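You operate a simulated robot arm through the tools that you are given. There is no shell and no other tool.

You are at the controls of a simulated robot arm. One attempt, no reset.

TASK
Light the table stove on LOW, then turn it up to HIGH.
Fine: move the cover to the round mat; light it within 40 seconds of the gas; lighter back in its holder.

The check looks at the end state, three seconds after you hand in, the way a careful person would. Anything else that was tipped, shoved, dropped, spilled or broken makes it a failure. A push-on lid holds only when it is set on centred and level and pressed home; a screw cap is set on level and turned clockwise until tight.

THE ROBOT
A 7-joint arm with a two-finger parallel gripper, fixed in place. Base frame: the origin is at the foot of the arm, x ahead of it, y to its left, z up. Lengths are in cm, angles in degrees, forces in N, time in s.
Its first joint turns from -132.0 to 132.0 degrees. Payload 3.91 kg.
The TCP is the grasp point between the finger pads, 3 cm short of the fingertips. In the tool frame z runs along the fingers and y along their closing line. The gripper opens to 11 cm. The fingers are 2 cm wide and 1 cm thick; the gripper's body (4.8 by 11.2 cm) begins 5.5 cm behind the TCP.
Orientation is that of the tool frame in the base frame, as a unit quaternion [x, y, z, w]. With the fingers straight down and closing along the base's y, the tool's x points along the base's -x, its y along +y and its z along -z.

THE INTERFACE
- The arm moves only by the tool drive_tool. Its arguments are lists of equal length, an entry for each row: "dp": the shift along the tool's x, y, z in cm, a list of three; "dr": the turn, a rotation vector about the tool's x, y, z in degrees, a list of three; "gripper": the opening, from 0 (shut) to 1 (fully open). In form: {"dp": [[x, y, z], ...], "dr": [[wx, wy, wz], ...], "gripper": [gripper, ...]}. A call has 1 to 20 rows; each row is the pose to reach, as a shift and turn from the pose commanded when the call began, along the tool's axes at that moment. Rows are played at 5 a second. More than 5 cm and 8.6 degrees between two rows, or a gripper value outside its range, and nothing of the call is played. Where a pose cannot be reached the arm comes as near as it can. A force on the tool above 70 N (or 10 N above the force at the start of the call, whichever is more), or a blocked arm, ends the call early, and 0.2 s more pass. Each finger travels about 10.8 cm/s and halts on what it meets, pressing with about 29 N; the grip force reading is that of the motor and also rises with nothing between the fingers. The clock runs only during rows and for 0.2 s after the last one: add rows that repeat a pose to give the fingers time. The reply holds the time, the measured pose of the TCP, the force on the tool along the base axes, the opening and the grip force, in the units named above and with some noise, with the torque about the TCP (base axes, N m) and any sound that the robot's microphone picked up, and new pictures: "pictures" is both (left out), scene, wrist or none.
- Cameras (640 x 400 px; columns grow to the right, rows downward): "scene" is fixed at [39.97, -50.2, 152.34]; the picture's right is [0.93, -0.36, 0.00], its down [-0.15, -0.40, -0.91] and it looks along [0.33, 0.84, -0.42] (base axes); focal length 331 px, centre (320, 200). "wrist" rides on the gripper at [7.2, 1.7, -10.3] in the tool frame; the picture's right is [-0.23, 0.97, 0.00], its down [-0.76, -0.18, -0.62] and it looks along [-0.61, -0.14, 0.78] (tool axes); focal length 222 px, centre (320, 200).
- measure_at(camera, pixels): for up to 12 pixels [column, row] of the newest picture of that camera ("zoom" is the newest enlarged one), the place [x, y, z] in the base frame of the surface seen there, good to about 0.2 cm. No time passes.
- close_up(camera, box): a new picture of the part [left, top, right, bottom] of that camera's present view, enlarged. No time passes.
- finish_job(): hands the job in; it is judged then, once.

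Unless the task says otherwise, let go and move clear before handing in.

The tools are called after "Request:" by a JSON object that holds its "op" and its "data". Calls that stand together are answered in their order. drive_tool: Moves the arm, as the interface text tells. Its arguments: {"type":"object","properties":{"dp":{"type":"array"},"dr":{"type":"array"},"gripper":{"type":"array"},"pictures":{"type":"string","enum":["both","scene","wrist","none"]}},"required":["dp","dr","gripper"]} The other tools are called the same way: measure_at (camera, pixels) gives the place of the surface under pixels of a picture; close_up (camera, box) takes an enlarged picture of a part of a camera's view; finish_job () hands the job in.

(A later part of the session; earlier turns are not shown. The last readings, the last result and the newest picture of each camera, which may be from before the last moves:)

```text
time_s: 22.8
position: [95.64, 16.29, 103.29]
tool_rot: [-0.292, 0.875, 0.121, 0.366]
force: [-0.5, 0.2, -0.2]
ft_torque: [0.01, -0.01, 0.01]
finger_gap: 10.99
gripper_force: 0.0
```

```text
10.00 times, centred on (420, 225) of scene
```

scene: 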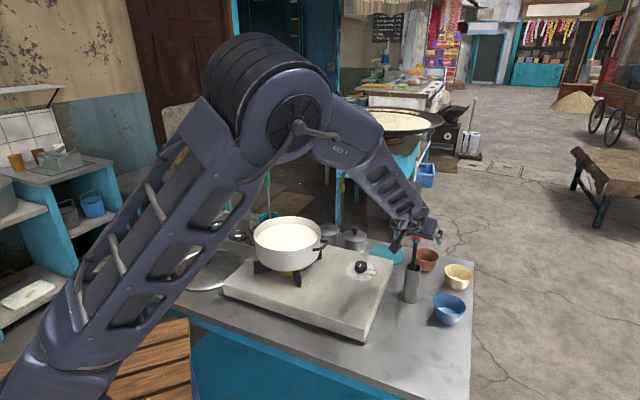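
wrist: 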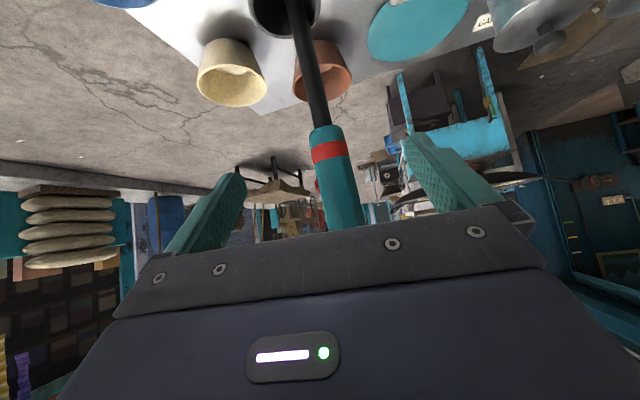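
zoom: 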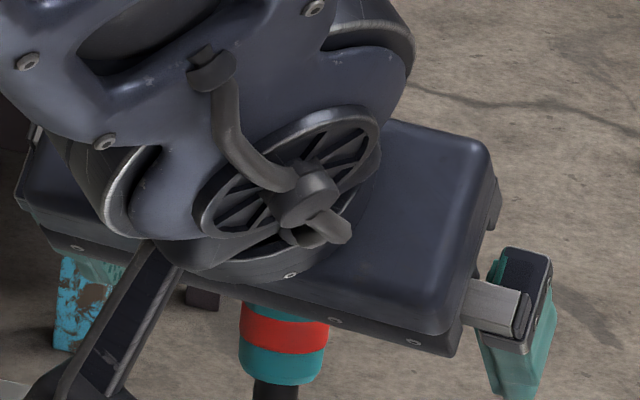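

Both cameras agree the handle is now at about (97.4, 18.35) at z 103. My palm nudged it, so the lighter is leaning about 9° inside its wide holder; the holder itself hasn't moved. I'll shift so the TCP sits on its new axis with the button just ahead, fingers still open.

Request:
{"op": "drive_tool", "data": {"dp": [[-0.6, 0.3, 0.3], [-1.2, 0.6, 0.8], [-1.8, 0.8, 1.4], [-1.8, 0.8, 1.95], [-1.8, 0.8, 1.95]], "dr": [[0, 0, 0], [0, 0, 0], [0, 0, 0], [0, 0, 0], [0, 0, 0]], "gripper": [1, 1, 1, 1, 1]}}

Request:
{"op": "close_up", "data": {"camera": "wrist", "box": [220, 0, 420, 240]}}

Request:
{"op": "measure_at", "data": {"camera": "wrist", "pixels": [[320, 189], [325, 205], [318, 170], [316, 150], [316, 120], [312, 90], [308, 60], [304, 30]]}}

```text
time_s: 24.0
position: [97.27, 18.48, 103.34]
tool_rot: [-0.292, 0.875, 0.122, 0.365]
force: [0.1, 0.5, 0.1]
ft_torque: [0.01, 0.03, -0.02]
finger_gap: 11.01
gripper_force: 0.0
```

scene: 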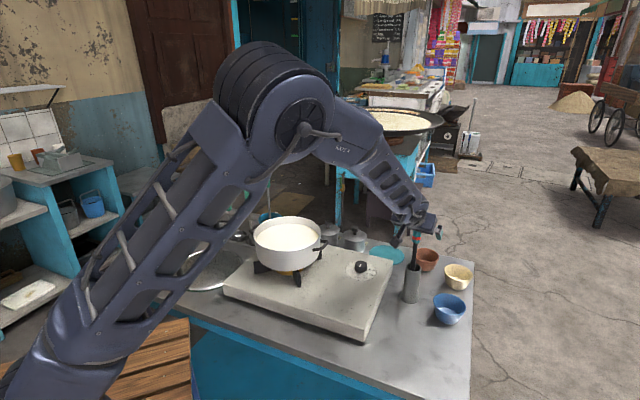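
wrist: 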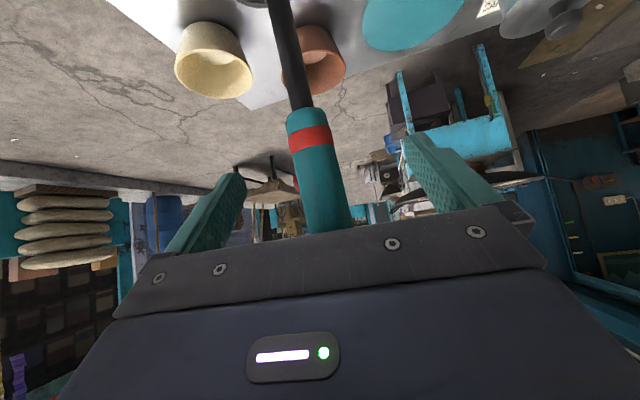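

```text
1.67 times, centred on (320, 120) of wrist
```

zoom: 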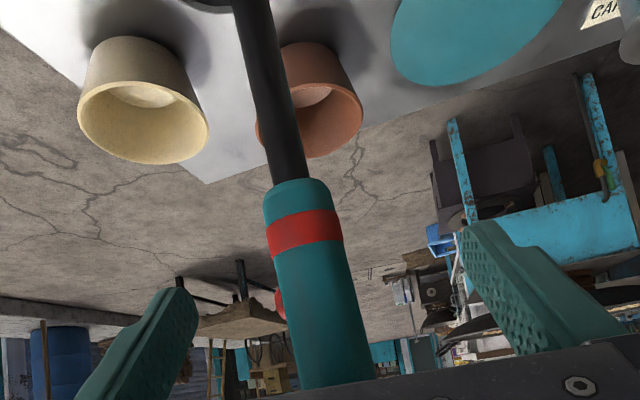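

```text
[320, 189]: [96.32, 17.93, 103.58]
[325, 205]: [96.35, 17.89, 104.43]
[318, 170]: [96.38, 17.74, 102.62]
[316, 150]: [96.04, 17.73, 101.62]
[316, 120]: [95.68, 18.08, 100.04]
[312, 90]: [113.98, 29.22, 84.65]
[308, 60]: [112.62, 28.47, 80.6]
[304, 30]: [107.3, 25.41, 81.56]
```

The handle is now centred between the fingers (zoom column 320) and the button at zoom (280,303) is under the left pad. I'll close the fingers, no gas yet, to see how it grips and whether it clicks or lights.

Request:
{"op": "drive_tool", "data": {"dp": [[0, 0, 0], [0, 0, 0], [0, 0, 0], [0, 0, 0], [0, 0, 0], [0, 0, 0], [0, 0, 0]], "dr": [[0, 0, 0], [0, 0, 0], [0, 0, 0], [0, 0, 0], [0, 0, 0], [0, 0, 0], [0, 0, 0]], "gripper": [0.6, 0.4, 0.3, 0.2, 0.1, 0, 0]}}

Request:
{"op": "close_up", "data": {"camera": "wrist", "box": [220, 0, 420, 240]}}

Request:
{"op": "close_up", "data": {"camera": "scene", "box": [370, 200, 470, 310]}}

```text
time_s: 25.6
position: [97.38, 18.28, 103.32]
tool_rot: [-0.292, 0.875, 0.122, 0.366]
force: [0.6, -8.1, 1.3]
ft_torque: [-0.97, -0.04, 0.08]
finger_gap: 2.38
gripper_force: 29.1
```

scene: 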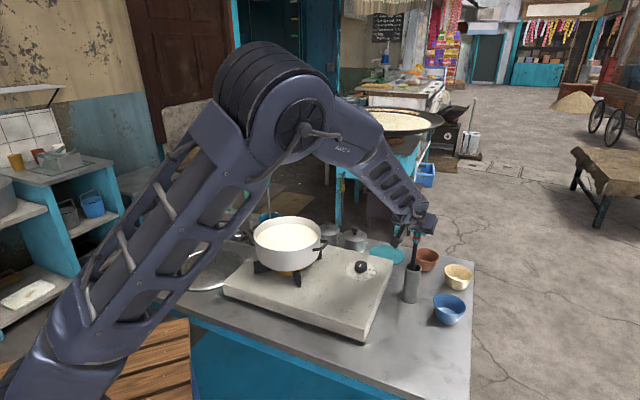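
wrist: 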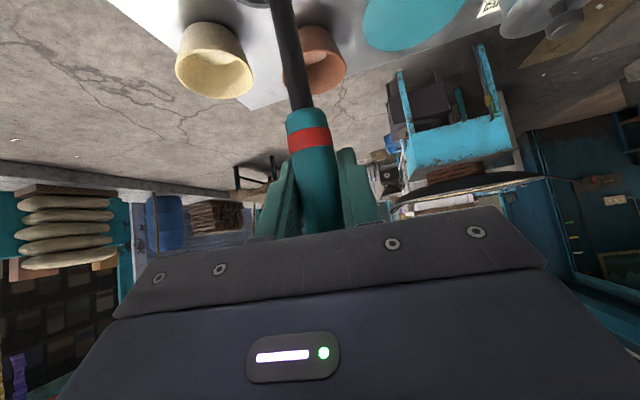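

```text
1.67 times, centred on (320, 120) of wrist
```

zoom: 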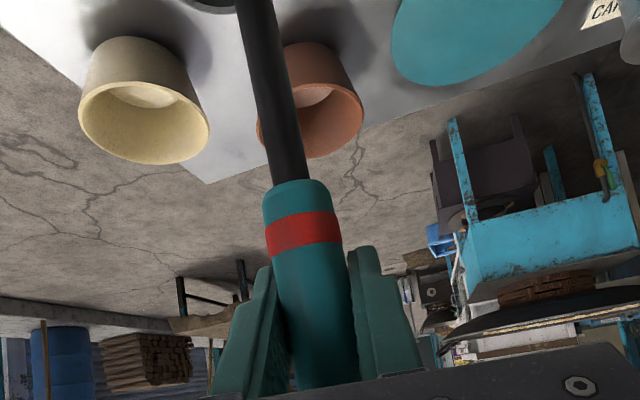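

```text
3.64 times, centred on (420, 255) of scene
```

zoom: 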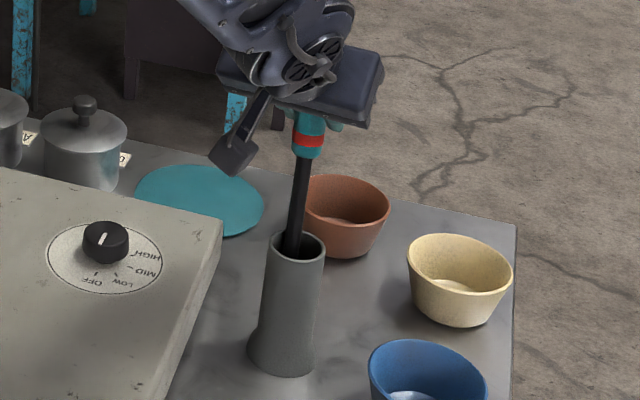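

The fingers closed on the handle at a 2.38 cm gap and no sound was reported. I'll lift straight up slowly to draw the nozzle out of the holder and see whether there's a flame at the tip.

Request:
{"op": "drive_tool", "data": {"dp": [[-1.0, 0, -1.0], [-2.1, 0, -2.1], [-3.5, 0, -3.5], [-5.0, 0, -5.0], [-6.5, 0, -6.5], [-8.0, 0, -8.0], [-8.5, 0, -8.5], [-8.5, 0, -8.5]], "dr": [[0, 0, 0], [0, 0, 0], [0, 0, 0], [0, 0, 0], [0, 0, 0], [0, 0, 0], [0, 0, 0], [0, 0, 0]], "gripper": [0, 0, 0, 0, 0, 0, 0, 0]}}

Request:
{"op": "close_up", "data": {"camera": "wrist", "box": [220, 0, 420, 240]}}

Request:
{"op": "close_up", "data": {"camera": "scene", "box": [370, 190, 470, 310]}}

```text
time_s: 27.4
position: [97.37, 18.21, 115.21]
tool_rot: [-0.291, 0.876, 0.122, 0.366]
force: [-0.2, -0.6, -1.2]
ft_torque: [0.0, 0.02, -0.01]
finger_gap: 2.37
gripper_force: 29.3
```

scene: 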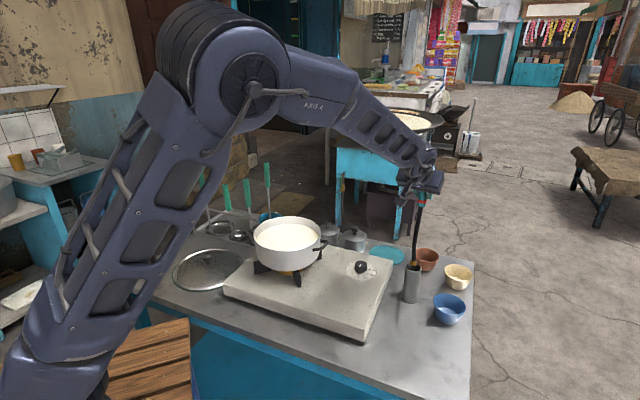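
wrist: 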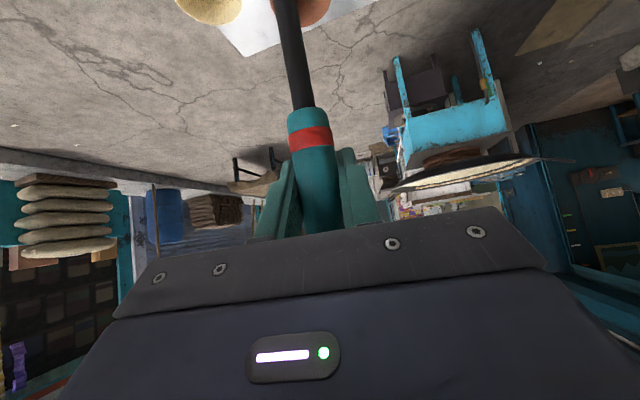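

```text
1.67 times, centred on (320, 120) of wrist
```

zoom: 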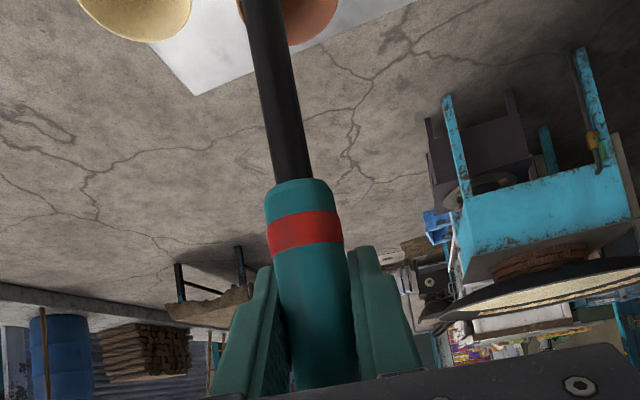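

```text
3.33 times, centred on (420, 250) of scene
```

zoom: 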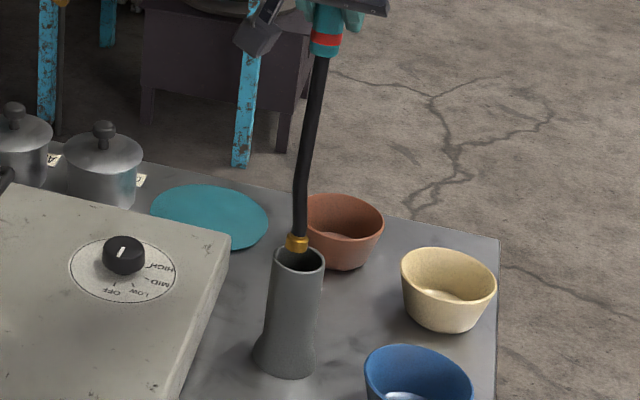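

The brass tip is just at the holder's mouth at zoom (297,243), the nozzle has a slight bend, and there's no visible flame. I'll lift 5 cm more to clear it and look closely.

Request:
{"op": "drive_tool", "data": {"dp": [[-1.2, 0, -1.2], [-2.4, 0, -2.4], [-3.6, 0, -3.6], [-3.6, 0, -3.6]], "dr": [[0, 0, 0], [0, 0, 0], [0, 0, 0], [0, 0, 0]], "gripper": [0, 0, 0, 0]}}

Request:
{"op": "close_up", "data": {"camera": "scene", "box": [380, 185, 450, 285]}}

Request:
{"op": "measure_at", "data": {"camera": "zoom", "pixels": [[287, 215], [289, 205], [291, 190], [296, 150], [305, 100], [315, 50], [320, 20]]}}

```text
time_s: 28.4
position: [97.21, 18.19, 120.41]
tool_rot: [-0.292, 0.875, 0.123, 0.366]
force: [-0.7, 0.6, -1.5]
ft_torque: [0.0, -0.03, 0.01]
finger_gap: 2.35
gripper_force: 29.4
```

scene: 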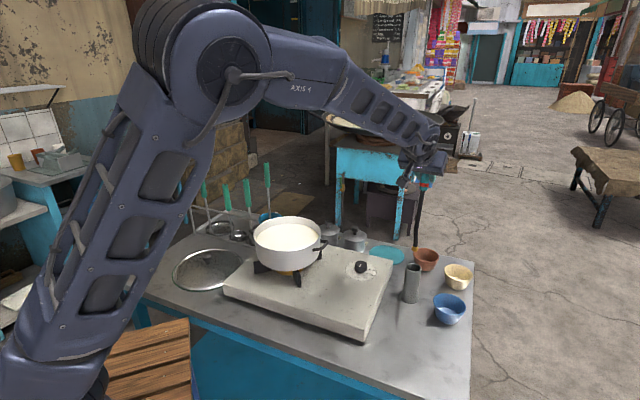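
wrist: 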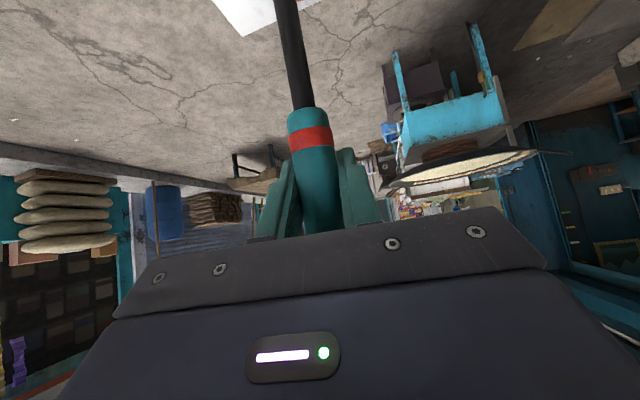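

```text
4.00 times, centred on (415, 235) of scene
```

zoom: 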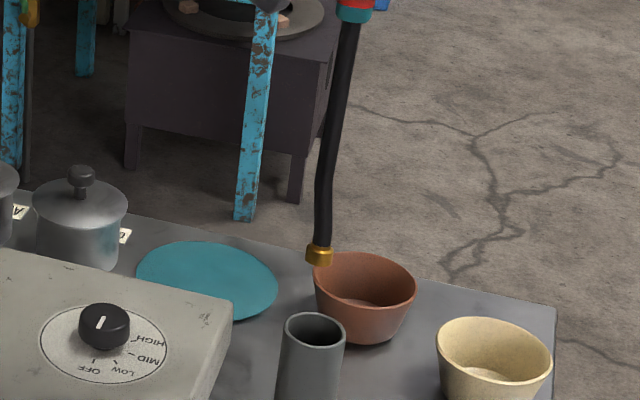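

```text
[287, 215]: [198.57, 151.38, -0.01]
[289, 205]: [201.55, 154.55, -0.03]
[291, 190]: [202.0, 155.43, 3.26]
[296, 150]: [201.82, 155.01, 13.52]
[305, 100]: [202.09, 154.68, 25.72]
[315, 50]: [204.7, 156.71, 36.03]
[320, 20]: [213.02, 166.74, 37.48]
```

The tip is out of the holder at zoom (319,257), with no flame showing. I'll measure the nozzle geometry and zoom on the tip and on the button side.

Request:
{"op": "measure_at", "data": {"camera": "zoom", "pixels": [[319, 257], [320, 248], [321, 235], [323, 210], [325, 180], [330, 145], [335, 110], [341, 70], [347, 35], [353, 12], [315, 330]]}}

Request:
{"op": "close_up", "data": {"camera": "scene", "box": [404, 160, 444, 200]}}

Request:
{"op": "close_up", "data": {"camera": "scene", "box": [400, 230, 432, 255]}}

Request:
{"op": "close_up", "data": {"camera": "wrist", "box": [270, 140, 370, 240]}}

```text
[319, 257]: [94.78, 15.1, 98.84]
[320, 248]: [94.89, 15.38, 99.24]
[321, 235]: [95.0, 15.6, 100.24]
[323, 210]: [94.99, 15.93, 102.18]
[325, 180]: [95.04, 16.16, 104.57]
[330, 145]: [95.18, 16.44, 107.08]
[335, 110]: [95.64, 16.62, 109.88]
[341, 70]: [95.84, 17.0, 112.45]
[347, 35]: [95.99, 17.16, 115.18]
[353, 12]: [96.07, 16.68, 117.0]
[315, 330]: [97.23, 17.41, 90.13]
```

```text
10.00 times, centred on (424, 180) of scene
```

zoom: 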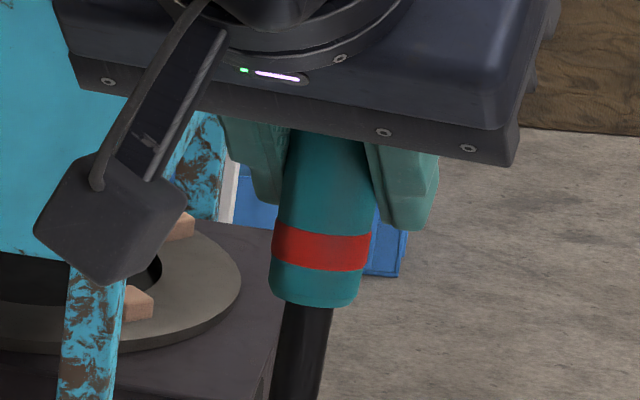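

```text
16.00 times, centred on (416, 242) of scene
```

zoom: 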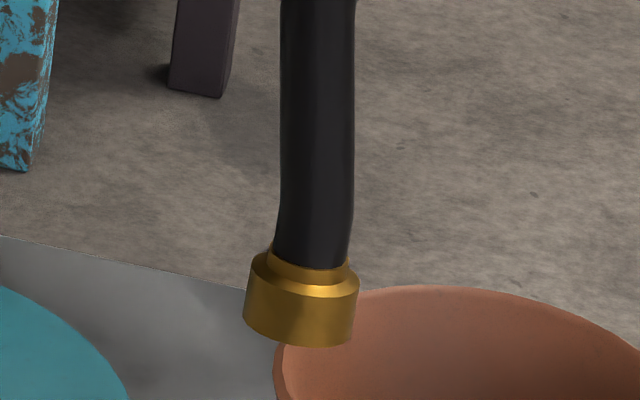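

```text
4.00 times, centred on (320, 190) of wrist
```

zoom: 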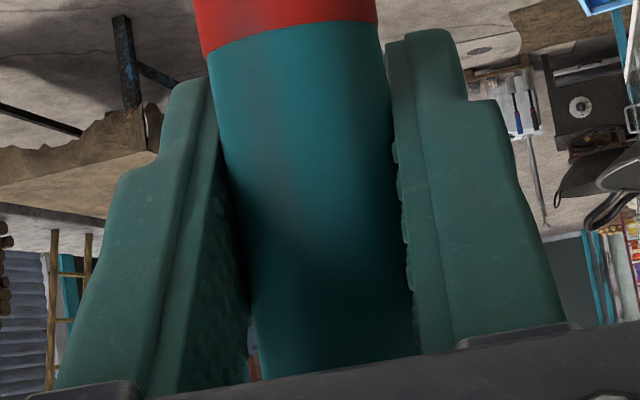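

Nothing visibly fires while it's gripped, so it may be a spark-type lighter. While it's in hand I'll plan the ignition pose, and for that I need the burner, pan supports and pot handle measured in the scene view.

Request:
{"op": "close_up", "data": {"camera": "scene", "box": [245, 235, 345, 297]}}

Request:
{"op": "measure_at", "data": {"camera": "zoom", "pixels": [[285, 245], [240, 240], [340, 235], [285, 228], [370, 300], [330, 260], [360, 225], [130, 220], [60, 180], [500, 140], [540, 40], [500, 75]]}}

```text
6.40 times, centred on (295, 266) of scene
```

zoom: 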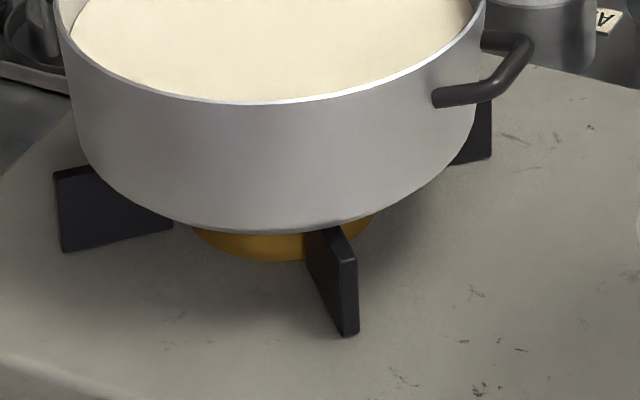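

```text
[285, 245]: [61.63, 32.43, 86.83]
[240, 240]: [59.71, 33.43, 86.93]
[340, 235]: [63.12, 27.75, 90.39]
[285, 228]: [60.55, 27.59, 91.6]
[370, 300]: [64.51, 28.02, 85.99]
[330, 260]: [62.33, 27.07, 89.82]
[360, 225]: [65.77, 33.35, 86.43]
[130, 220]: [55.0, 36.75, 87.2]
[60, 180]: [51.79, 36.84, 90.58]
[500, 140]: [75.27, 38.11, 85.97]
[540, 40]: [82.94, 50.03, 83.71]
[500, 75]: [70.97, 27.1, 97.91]
```

The supports point near −88°, 2°, 92° and 182°, so the gap toward the dial (−43°) is free. The pot bottom is at about z 91.5 and the burner rim is near radius 4.3 at z 87–88. I'll rehearse the route with no gas: first untilt the tool while drawing back and up, so the lighter swings clear.

Request:
{"op": "drive_tool", "data": {"dp": [[0.8, -0.7, -1.3], [1.8, -1.4, -2.7], [2.8, -2.1, -4.0], [3.8, -2.8, -5.3], [4.8, -3.5, -6.7], [5.7, -4.2, -8.0], [5.7, -4.2, -8.0]], "dr": [[0, 7.5, 0], [0, 15, 0], [0, 22.5, 0], [0, 30, 0], [0, 37.5, 0], [0, 45, 0], [0, 45, 0]], "gripper": [0, 0, 0, 0, 0, 0, 0]}}

Request:
{"op": "close_up", "data": {"camera": "wrist", "box": [220, 0, 420, 240]}}

```text
time_s: 30.0
position: [92.18, 9.02, 121.96]
tool_rot: [-0.317, 0.948, 0.001, 0.002]
force: [-0.3, -0.4, -1.4]
ft_torque: [0.04, -0.03, 0.01]
finger_gap: 2.36
gripper_force: 29.1
```

scene: 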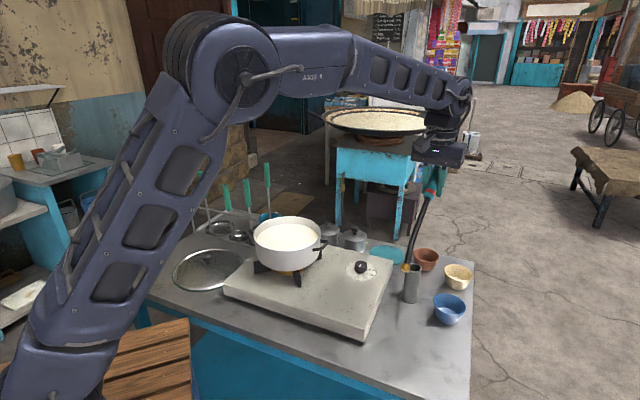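
wrist: 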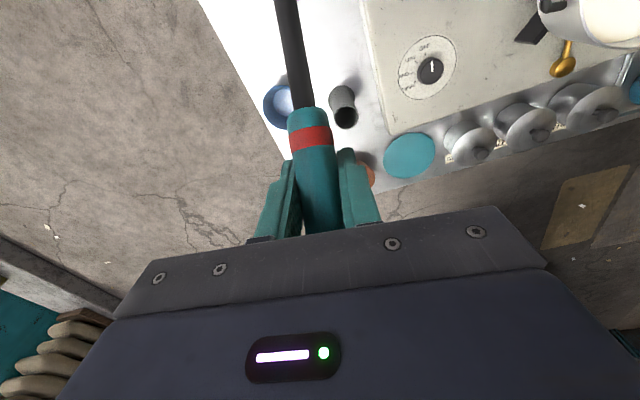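

```text
1.67 times, centred on (320, 120) of wrist
```

zoom: 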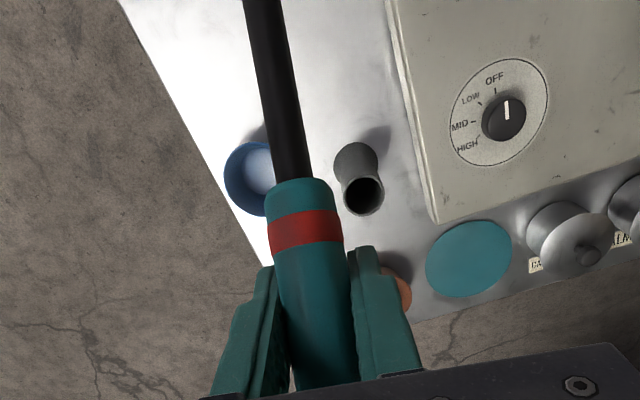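

The untilt worked and this view shows the dial clearly at zoom (500,115). I'll measure its ticks and knob now, along with the holder mouth.

Request:
{"op": "close_up", "data": {"camera": "wrist", "box": [390, 25, 470, 110]}}

```text
4.71 times, centred on (430, 68) of wrist
```

zoom: 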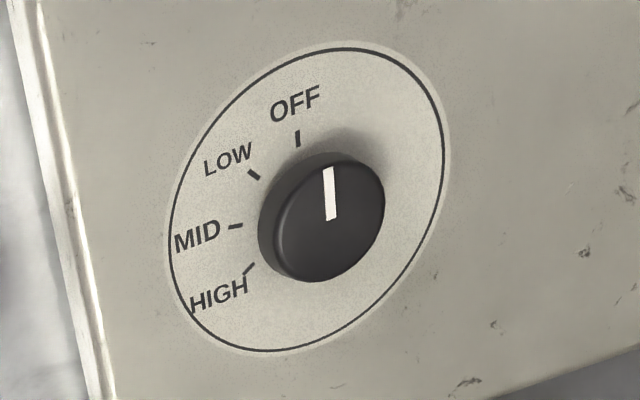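

Request:
{"op": "measure_at", "data": {"camera": "zoom", "pixels": [[297, 138], [254, 174], [236, 226], [250, 268], [328, 172], [331, 215], [170, 235], [447, 150], [340, 45], [270, 350], [385, 200], [262, 250]]}}

Request:
{"op": "measure_at", "data": {"camera": "wrist", "pixels": [[334, 107], [356, 112], [345, 105], [344, 127], [292, 30], [283, 3], [300, 80], [311, 112]]}}

```text
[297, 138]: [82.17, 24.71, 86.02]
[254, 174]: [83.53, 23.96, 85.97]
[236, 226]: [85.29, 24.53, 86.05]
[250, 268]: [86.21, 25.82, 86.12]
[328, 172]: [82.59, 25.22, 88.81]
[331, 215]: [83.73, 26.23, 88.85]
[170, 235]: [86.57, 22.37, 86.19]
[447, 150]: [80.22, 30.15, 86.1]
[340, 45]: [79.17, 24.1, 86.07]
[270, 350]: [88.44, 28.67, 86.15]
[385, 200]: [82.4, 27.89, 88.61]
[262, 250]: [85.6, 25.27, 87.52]
```

```text
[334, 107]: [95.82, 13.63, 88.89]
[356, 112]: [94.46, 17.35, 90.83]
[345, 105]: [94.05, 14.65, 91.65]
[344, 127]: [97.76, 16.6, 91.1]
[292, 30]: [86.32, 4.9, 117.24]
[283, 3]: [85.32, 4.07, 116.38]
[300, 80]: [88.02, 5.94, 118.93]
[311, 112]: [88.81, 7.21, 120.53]
```

The dial centre is (83.65, 26.35), with ticks at about −132° OFF, −93° LOW, −50° MID and −12° HIGH, so each step is 40° anticlockwise. The holder mouth is centred near (95.7, 15.8). I'll continue the rehearsal by yawing the tool about 82° at this height so the lighter points toward the burner.

Request:
{"op": "drive_tool", "data": {"dp": [[0, 0, 0], [0, 0, 0], [0, 0, 0], [0, 0, 0], [0, 0, 0], [0, 0, 0], [0, 0, 0], [0, 0, 0], [0, 0, 0], [0, 0, 0], [0, 0, 0]], "dr": [[0, 0, 8.2], [0, 0, 16.4], [0, 0, 24.6], [0, 0, 32.8], [0, 0, 41], [0, 0, 49.2], [0, 0, 57.4], [0, 0, 65.6], [0, 0, 73.8], [0, 0, 82], [0, 0, 82]], "gripper": [0, 0, 0, 0, 0, 0, 0, 0, 0, 0, 0]}}

```text
time_s: 32.4
position: [92.09, 9.14, 121.93]
tool_rot: [0.384, 0.923, 0.003, 0.001]
force: [0.1, 0.2, -0.8]
ft_torque: [0.0, 0.0, 0.0]
finger_gap: 2.34
gripper_force: 29.3
```

scene: 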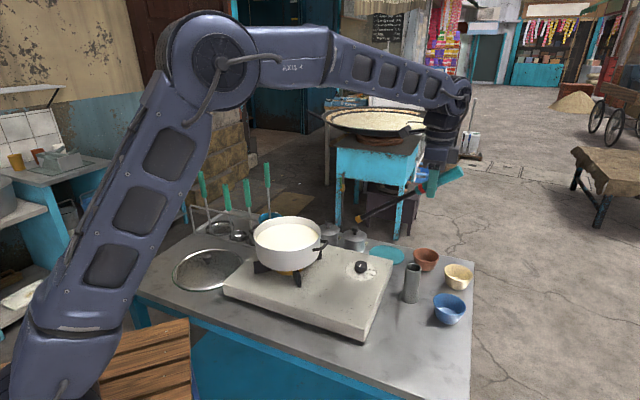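
wrist: 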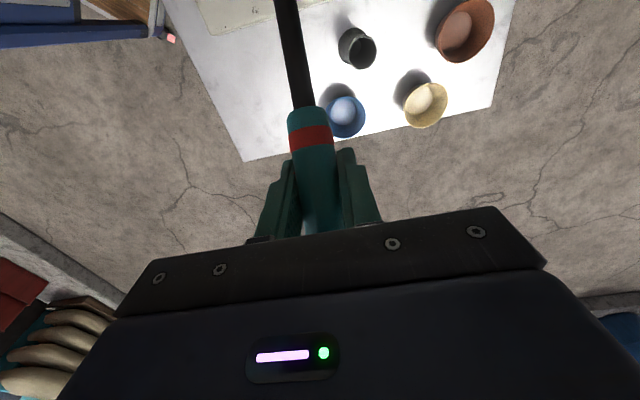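

The yaw worked and the lighter is now fully visible from the scene camera (tip near (358,218)). I'll zoom and measure it to get the tip position accurately.

Request:
{"op": "close_up", "data": {"camera": "scene", "box": [345, 150, 475, 230]}}

Request:
{"op": "measure_at", "data": {"camera": "zoom", "pixels": [[62, 332], [75, 325], [100, 315], [150, 295], [200, 275], [250, 252], [300, 225], [340, 205], [380, 185], [420, 165]]}}

```text
4.92 times, centred on (410, 190) of scene
```

zoom: 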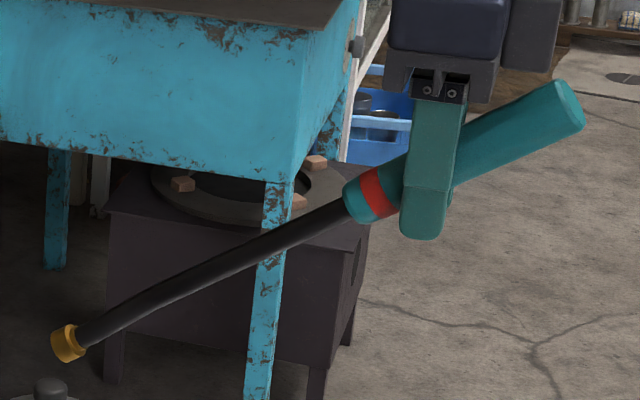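

```text
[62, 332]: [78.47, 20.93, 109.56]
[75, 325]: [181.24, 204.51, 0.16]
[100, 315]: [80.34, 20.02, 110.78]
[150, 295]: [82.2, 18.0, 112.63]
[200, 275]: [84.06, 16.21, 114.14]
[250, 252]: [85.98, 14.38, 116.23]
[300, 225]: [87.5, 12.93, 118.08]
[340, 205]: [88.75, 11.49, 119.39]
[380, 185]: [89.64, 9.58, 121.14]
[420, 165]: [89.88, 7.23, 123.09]
```

The predicted tip matches the picture within 0.5 cm. The finger covering the button side now faces the scene camera, so I'll zoom in on it to see whether the pad really covers the button.

Request:
{"op": "close_up", "data": {"camera": "scene", "box": [412, 165, 452, 205]}}

```text
10.00 times, centred on (432, 185) of scene
```

zoom: 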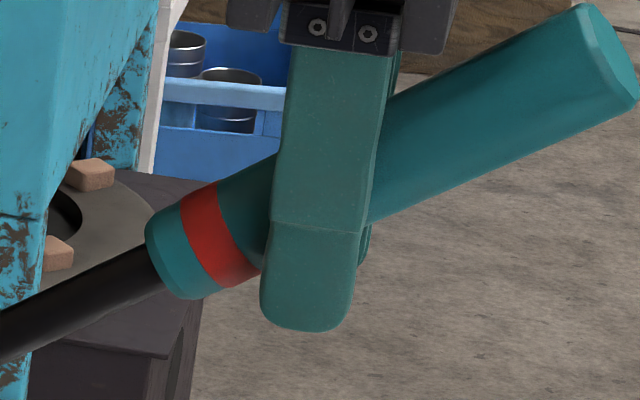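

The button's expected spot (zoom (293,199)) is well under the finger, so it is being pressed. I'll carry on with the rehearsal: lower to z 99 beside the stove while tilting 21.6°, so the nozzle slopes in at about 15°.

Request:
{"op": "drive_tool", "data": {"dp": [[0, 0, 3.8], [0, 0, 7.6], [-0.1, -0.1, 11.4], [-0.1, -0.1, 15.2], [-0.2, -0.2, 19], [-0.2, -0.2, 22.9], [-0.2, -0.2, 22.9]], "dr": [[0, 3.6, 0], [0, 7.2, 0], [0, 10.8, 0], [0, 14.4, 0], [0, 18, 0], [0, 21.6, 0], [0, 21.6, 0]], "gripper": [0, 0, 0, 0, 0, 0, 0]}}

Request:
{"op": "close_up", "data": {"camera": "scene", "box": [270, 190, 450, 310]}}

```text
time_s: 34.0
position: [92.18, 8.81, 99.11]
tool_rot: [0.377, 0.907, 0.075, -0.171]
force: [0.0, 0.6, -0.9]
ft_torque: [-0.01, -0.03, 0.0]
finger_gap: 2.37
gripper_force: 28.5
```

scene: 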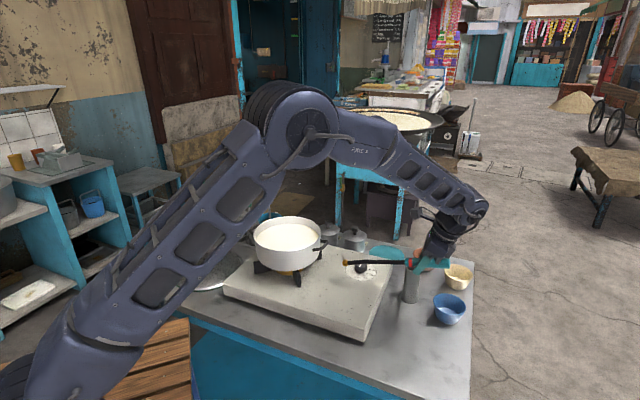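
wrist: 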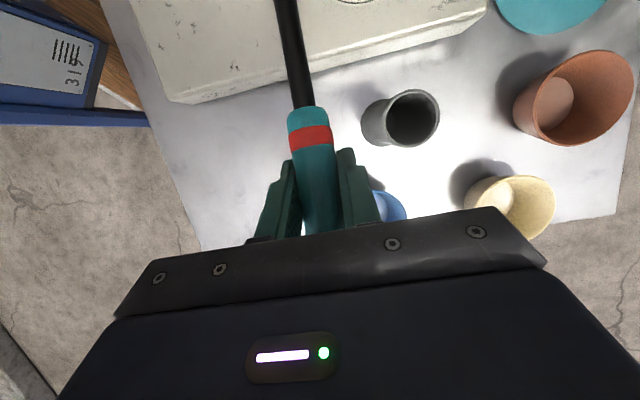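

```text
3.33 times, centred on (360, 250) of scene
```

zoom: 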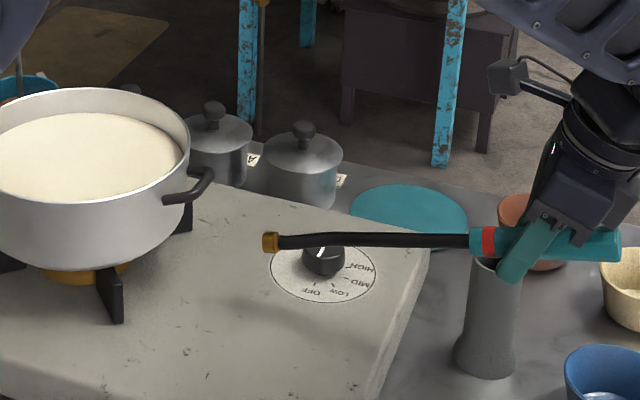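

The pose is reached cleanly, with the lighter pointing toward the burner. There's a hint of red next to the finger at zoom (520,236), so I'll check the button and tip more closely.

Request:
{"op": "close_up", "data": {"camera": "scene", "box": [395, 240, 455, 285]}}

Request:
{"op": "close_up", "data": {"camera": "scene", "box": [335, 252, 375, 275]}}

Request:
{"op": "measure_at", "data": {"camera": "zoom", "pixels": [[90, 175], [110, 175], [160, 170], [250, 168], [400, 165], [560, 165]]}}

```text
8.89 times, centred on (425, 262) of scene
```

zoom: 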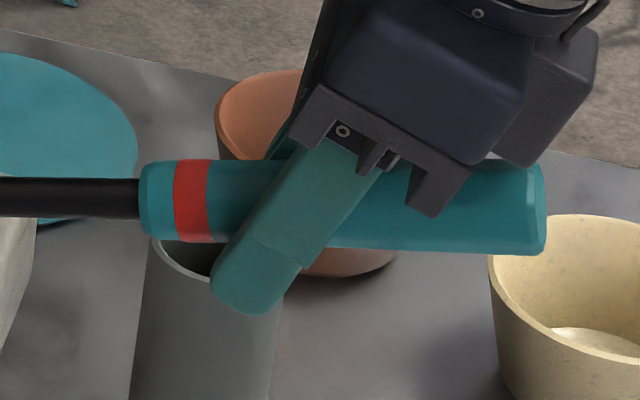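

```text
16.00 times, centred on (355, 264) of scene
```

zoom: 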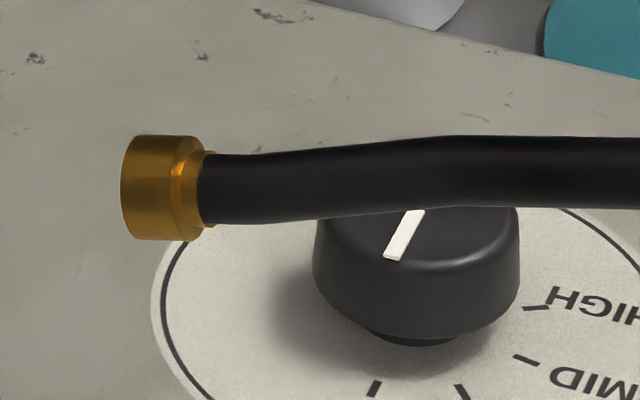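

```text
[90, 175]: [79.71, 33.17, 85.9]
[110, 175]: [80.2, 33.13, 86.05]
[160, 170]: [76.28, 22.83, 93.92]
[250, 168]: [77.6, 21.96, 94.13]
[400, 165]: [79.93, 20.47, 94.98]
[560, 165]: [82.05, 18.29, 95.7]
```

The tip is at about (76, 23.6, 93.3), just as predicted. I'll lower to the working height and slide in along the burner direction, stopping about 3 cm short to check clearance under the pot and its handle.

Request:
{"op": "drive_tool", "data": {"dp": [[-0.92, 0, 2.33], [-1.8, 0, 4.56], [0.8, -0.1, 5.59], [3.4, -0.21, 6.62], [6.0, -0.31, 7.65], [8.6, -0.42, 8.68], [8.6, -0.42, 8.68]], "dr": [[0, 0, 0], [0, 0, 0], [0, 0, 0], [0, 0, 0], [0, 0, 0], [0, 0, 0], [0, 0, 0]], "gripper": [0, 0, 0, 0, 0, 0, 0]}}

Request:
{"op": "close_up", "data": {"camera": "scene", "box": [250, 220, 420, 310]}}

Request:
{"op": "close_up", "data": {"camera": "scene", "box": [280, 245, 340, 285]}}

Request:
{"op": "measure_at", "data": {"camera": "zoom", "pixels": [[280, 205], [300, 200], [350, 200], [400, 200], [500, 200]]}}

```text
time_s: 35.6
position: [83.8, 16.48, 93.97]
tool_rot: [0.376, 0.907, 0.075, -0.171]
force: [0.0, 0.3, -0.9]
ft_torque: [-0.01, -0.04, -0.04]
finger_gap: 2.33
gripper_force: 29.0
```

scene: 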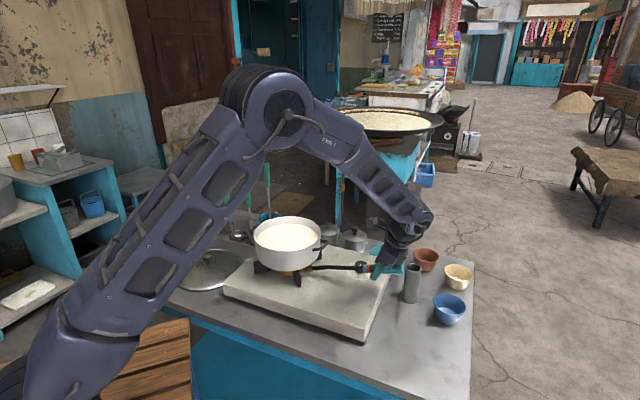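
wrist: 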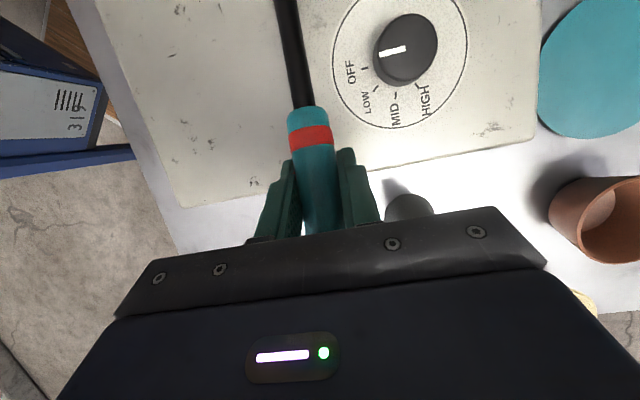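

```text
3.76 times, centred on (335, 265) of scene
```

zoom: 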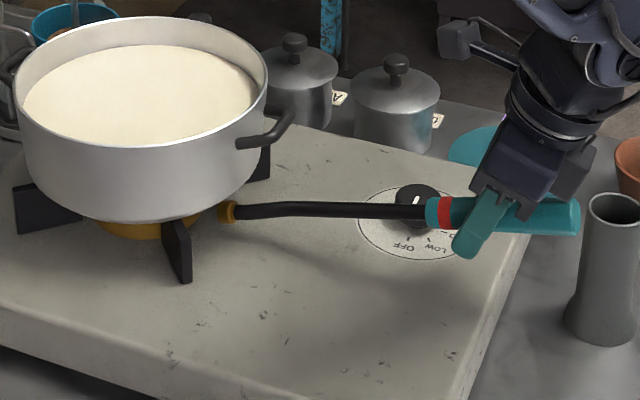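

```text
10.00 times, centred on (310, 265) of scene
```

zoom: 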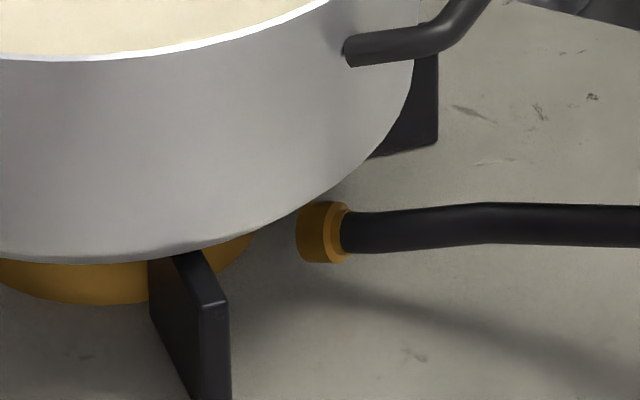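

```text
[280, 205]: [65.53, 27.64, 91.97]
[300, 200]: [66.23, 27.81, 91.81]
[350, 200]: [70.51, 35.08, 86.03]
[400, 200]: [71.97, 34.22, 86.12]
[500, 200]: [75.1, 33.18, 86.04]
```

The nozzle slides in cleanly below the pot handle, with the brass tip at zoom (320,232) just outside the burner ring. I'll measure the tip's height against the pot bottom and burner.

Request:
{"op": "measure_at", "data": {"camera": "zoom", "pixels": [[315, 230], [330, 215], [330, 245], [340, 235], [360, 232], [420, 230], [500, 222], [600, 222], [240, 245], [200, 260], [100, 290], [410, 60]]}}

```text
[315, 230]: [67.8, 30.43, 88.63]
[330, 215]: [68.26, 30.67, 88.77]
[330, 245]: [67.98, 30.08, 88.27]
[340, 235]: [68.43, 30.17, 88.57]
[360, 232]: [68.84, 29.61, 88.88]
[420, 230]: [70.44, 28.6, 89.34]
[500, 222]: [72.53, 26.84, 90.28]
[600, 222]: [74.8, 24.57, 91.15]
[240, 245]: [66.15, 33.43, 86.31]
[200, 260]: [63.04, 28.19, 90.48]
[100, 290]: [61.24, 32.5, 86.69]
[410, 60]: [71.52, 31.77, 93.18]
```

Tip end is at radius about 7.3 and z 88.2, well under the pot bottom (91.8), so about 1.8 cm more would put it right beside the burner. The rehearsal works. I'll back out along the same path and take the lighter to its holder to test the button there.

Request:
{"op": "drive_tool", "data": {"dp": [[-2.6, 0.1, -1.03], [-5.2, 0.2, -2.06], [-7.8, 0.31, -3.09], [-10.4, 0.42, -4.12], [-8.6, 0.42, -8.68], [-7.2, 0.42, -12.23], [-5.8, 0.42, -15.78], [-4.4, 0.45, -19.33], [-3.0, 0.5, -22.88], [-1.6, 0.55, -26.43], [0.0, 0.62, -29.98], [0.0, 0.62, -29.98]], "dr": [[0, 0, 0], [0, 0, 0], [0, 0, 0], [0, 0, 0], [0, 0, 0], [0, -3.6, 0], [0, -7.2, 0], [0, -10.8, 0], [0, -14.4, 0], [0, -18, 0], [0, -21.6, 0], [0, -21.6, 0]], "gripper": [0, 0, 0, 0, 0, 0, 0, 0, 0, 0, 0, 0], "pictures": "scene"}}

```text
time_s: 38.2
position: [92.09, 9.2, 122.06]
tool_rot: [0.383, 0.924, 0.003, 0.002]
force: [-0.1, -0.2, -0.7]
ft_torque: [-0.01, -0.01, -0.01]
finger_gap: 2.35
gripper_force: 28.9
```

scene: 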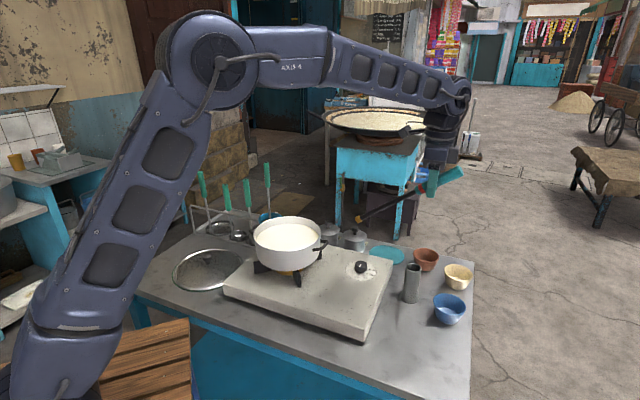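

I'm back at the transfer height. I'll reverse the yaw, then the tilt, to return above the holder.

Request:
{"op": "drive_tool", "data": {"dp": [[0, 0, 0], [0, 0, 0], [0, 0, 0], [0, 0, 0], [0, 0, 0], [0, 0, 0], [0, 0, 0], [0, 0, 0], [0, 0, 0], [0, 0, 0], [0, 0, 0]], "dr": [[0, 0, -8.2], [0, 0, -16.4], [0, 0, -24.6], [0, 0, -32.8], [0, 0, -41], [0, 0, -49.2], [0, 0, -57.4], [0, 0, -65.6], [0, 0, -73.8], [0, 0, -82], [0, 0, -82]], "gripper": [0, 0, 0, 0, 0, 0, 0, 0, 0, 0, 0], "pictures": "none"}}

Request:
{"op": "drive_tool", "data": {"dp": [[-1.6, 0.7, 0.27], [-3.2, 1.4, 0.54], [-4.8, 2.1, 0.81], [-6.5, 2.8, 1.09], [-8.1, 3.5, 1.36], [-9.69, 4.2, 1.63], [-9.69, 4.2, 1.63]], "dr": [[0, -7.5, 0], [0, -15, 0], [0, -22.5, 0], [0, -30, 0], [0, -37.5, 0], [0, -45, 0], [0, -45, 0]], "gripper": [0, 0, 0, 0, 0, 0, 0], "pictures": "both"}}

Request:
{"op": "close_up", "data": {"camera": "scene", "box": [380, 185, 450, 285]}}

```text
time_s: 40.6
position: [92.06, 9.06, 121.96]
tool_rot: [-0.317, 0.949, 0.001, 0.003]
force: [0.2, 1.0, -2.2]
ft_torque: [-0.02, -0.01, 0.01]
finger_gap: 2.35
gripper_force: 29.1
```

```text
time_s: 42.2
position: [97.15, 18.2, 120.4]
tool_rot: [-0.291, 0.875, 0.122, 0.367]
force: [-1.0, -0.8, -1.4]
ft_torque: [0.02, -0.02, 0.01]
finger_gap: 2.34
gripper_force: 29.3
```

scene: 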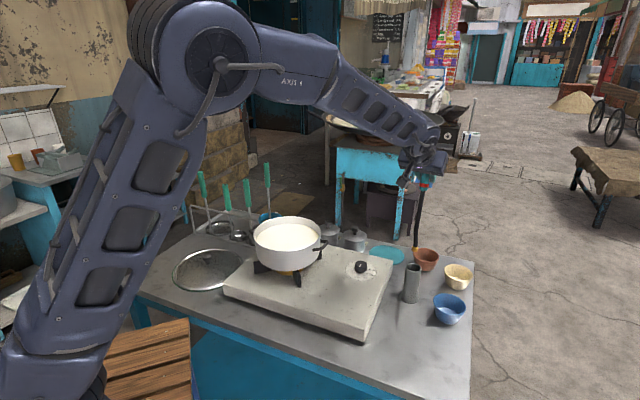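
wrist: 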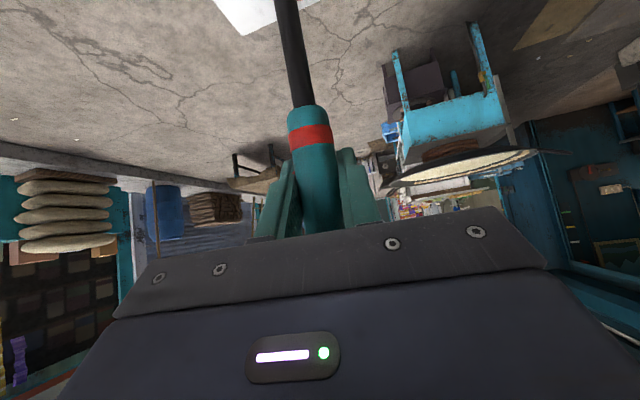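

```text
4.00 times, centred on (415, 235) of scene
```

zoom: 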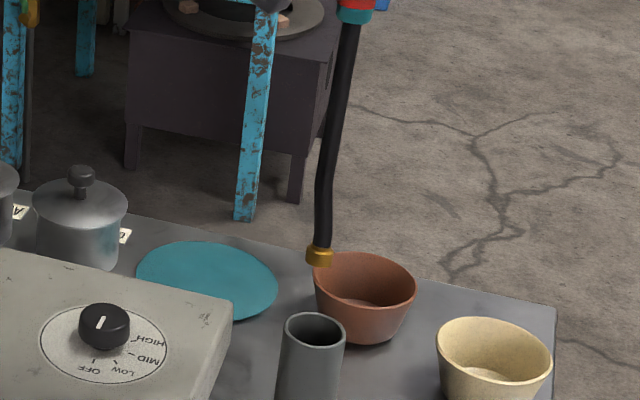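

The lighter is back at exactly the same place, with the tip right over the holder mouth. I'll lower it in.

Request:
{"op": "drive_tool", "data": {"dp": [[1.4, 0, 1.4], [2.8, 0, 2.8], [4.2, 0, 4.2], [5.6, 0, 5.6], [7.0, 0, 7.0], [8.4, 0, 8.4], [9.8, 0, 9.8], [11.0, 0, 11.0], [12.0, 0, 12.0], [12.0, 0, 12.0]], "dr": [[0, 0, 0], [0, 0, 0], [0, 0, 0], [0, 0, 0], [0, 0, 0], [0, 0, 0], [0, 0, 0], [0, 0, 0], [0, 0, 0], [0, 0, 0]], "gripper": [0, 0, 0, 0, 0, 0, 0, 0, 0, 0]}}

Request:
{"op": "close_up", "data": {"camera": "scene", "box": [370, 200, 470, 310]}}

```text
time_s: 44.4
position: [97.45, 18.24, 103.52]
tool_rot: [-0.292, 0.875, 0.122, 0.365]
force: [-1.5, -7.8, -3.0]
ft_torque: [-0.89, 0.19, 0.1]
finger_gap: 2.34
gripper_force: 29.1
```

scene: 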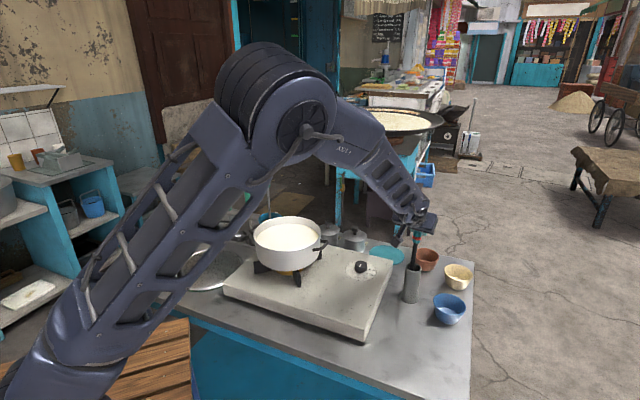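
wrist: 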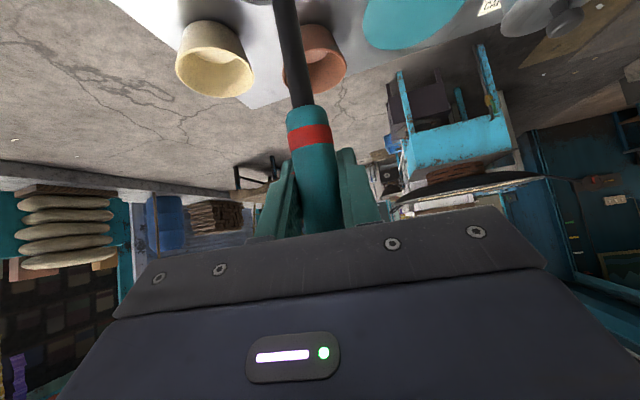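

```text
3.64 times, centred on (420, 255) of scene
```

zoom: 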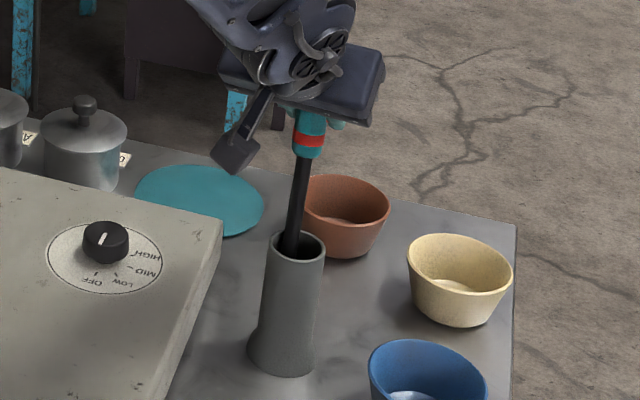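

The lighter is in the holder again. I'll test the button here by relaxing the fingers in small steps, watching gap, motor force and any sound, then squeezing again.

Request:
{"op": "drive_tool", "data": {"dp": [[0, 0, 0], [0, 0, 0], [0, 0, 0]], "dr": [[0, 0, 0], [0, 0, 0], [0, 0, 0]], "gripper": [0.222, 0.222, 0.222], "pictures": "none"}}

Request:
{"op": "drive_tool", "data": {"dp": [[0, 0, 0], [0, 0, 0], [0, 0, 0]], "dr": [[0, 0, 0], [0, 0, 0], [0, 0, 0]], "gripper": [0.232, 0.232, 0.232], "pictures": "none"}}

Request:
{"op": "drive_tool", "data": {"dp": [[0, 0, 0], [0, 0, 0], [0, 0, 0]], "dr": [[0, 0, 0], [0, 0, 0], [0, 0, 0]], "gripper": [0.25, 0.25, 0.25], "pictures": "wrist"}}

Request:
{"op": "close_up", "data": {"camera": "wrist", "box": [270, 140, 370, 240]}}

```text
time_s: 45.2
position: [97.41, 18.35, 103.59]
tool_rot: [-0.292, 0.875, 0.122, 0.366]
force: [-0.4, 0.0, 0.4]
ft_torque: [0.02, 0.02, -0.02]
finger_gap: 2.42
gripper_force: 0.2
```

```text
time_s: 46.0
position: [97.38, 18.41, 103.69]
tool_rot: [-0.292, 0.875, 0.123, 0.366]
force: [-1.1, 0.2, 0.4]
ft_torque: [0.01, -0.02, -0.02]
finger_gap: 2.55
gripper_force: 0.0
```

```text
time_s: 46.8
position: [97.4, 18.3, 103.56]
tool_rot: [-0.292, 0.875, 0.122, 0.366]
force: [0.0, 0.3, 1.0]
ft_torque: [0.0, -0.01, 0.0]
finger_gap: 2.76
gripper_force: 0.2
```

wrist: 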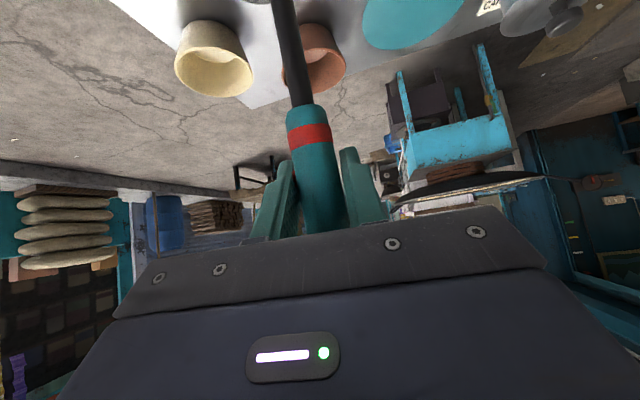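

```text
4.00 times, centred on (320, 190) of wrist
```

zoom: 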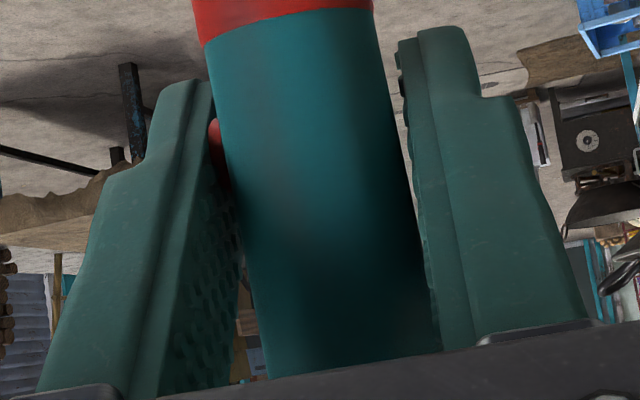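

With the fingers relaxed to 2.76 cm the red button springs back out at zoom (215,145), sitting near the edge of the pad. I'll open a bit more, shift about 0.9 cm down the handle so the pad centres on the button, and squeeze again while listening.

Request:
{"op": "drive_tool", "data": {"dp": [[0, 0, 0], [0.35, 0, 0.25], [0.7, 0, 0.5], [0.7, 0, 0.5], [0.7, 0, 0.5], [0.7, 0, 0.5], [0.7, 0, 0.5]], "dr": [[0, 0, 0], [0, 0, 0], [0, 0, 0], [0, 0, 0], [0, 0, 0], [0, 0, 0], [0, 0, 0]], "gripper": [0.36, 0.36, 0.36, 0.26, 0.1, 0, 0], "pictures": "wrist"}}

Request:
{"op": "close_up", "data": {"camera": "wrist", "box": [270, 140, 370, 240]}}

```text
time_s: 48.4
position: [97.28, 18.22, 102.61]
tool_rot: [-0.291, 0.875, 0.122, 0.367]
force: [-0.7, -2.6, -0.2]
ft_torque: [-0.32, -0.2, 0.04]
finger_gap: 2.31
gripper_force: 28.9
```

wrist: 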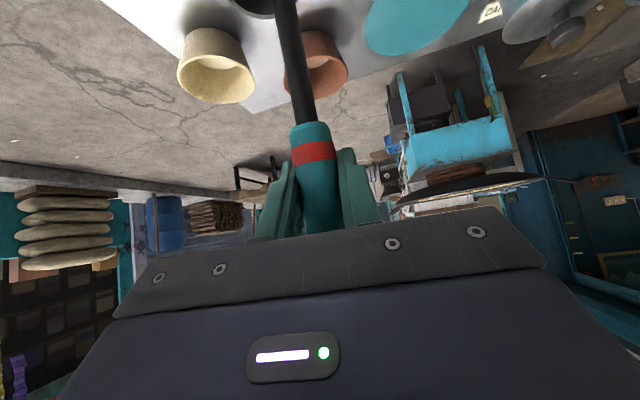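

```text
4.00 times, centred on (320, 190) of wrist
```

zoom: 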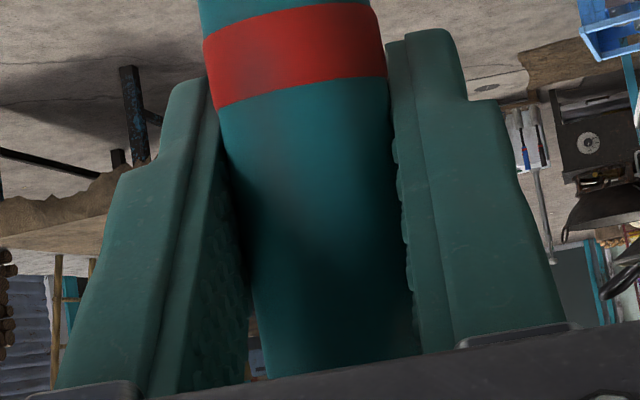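

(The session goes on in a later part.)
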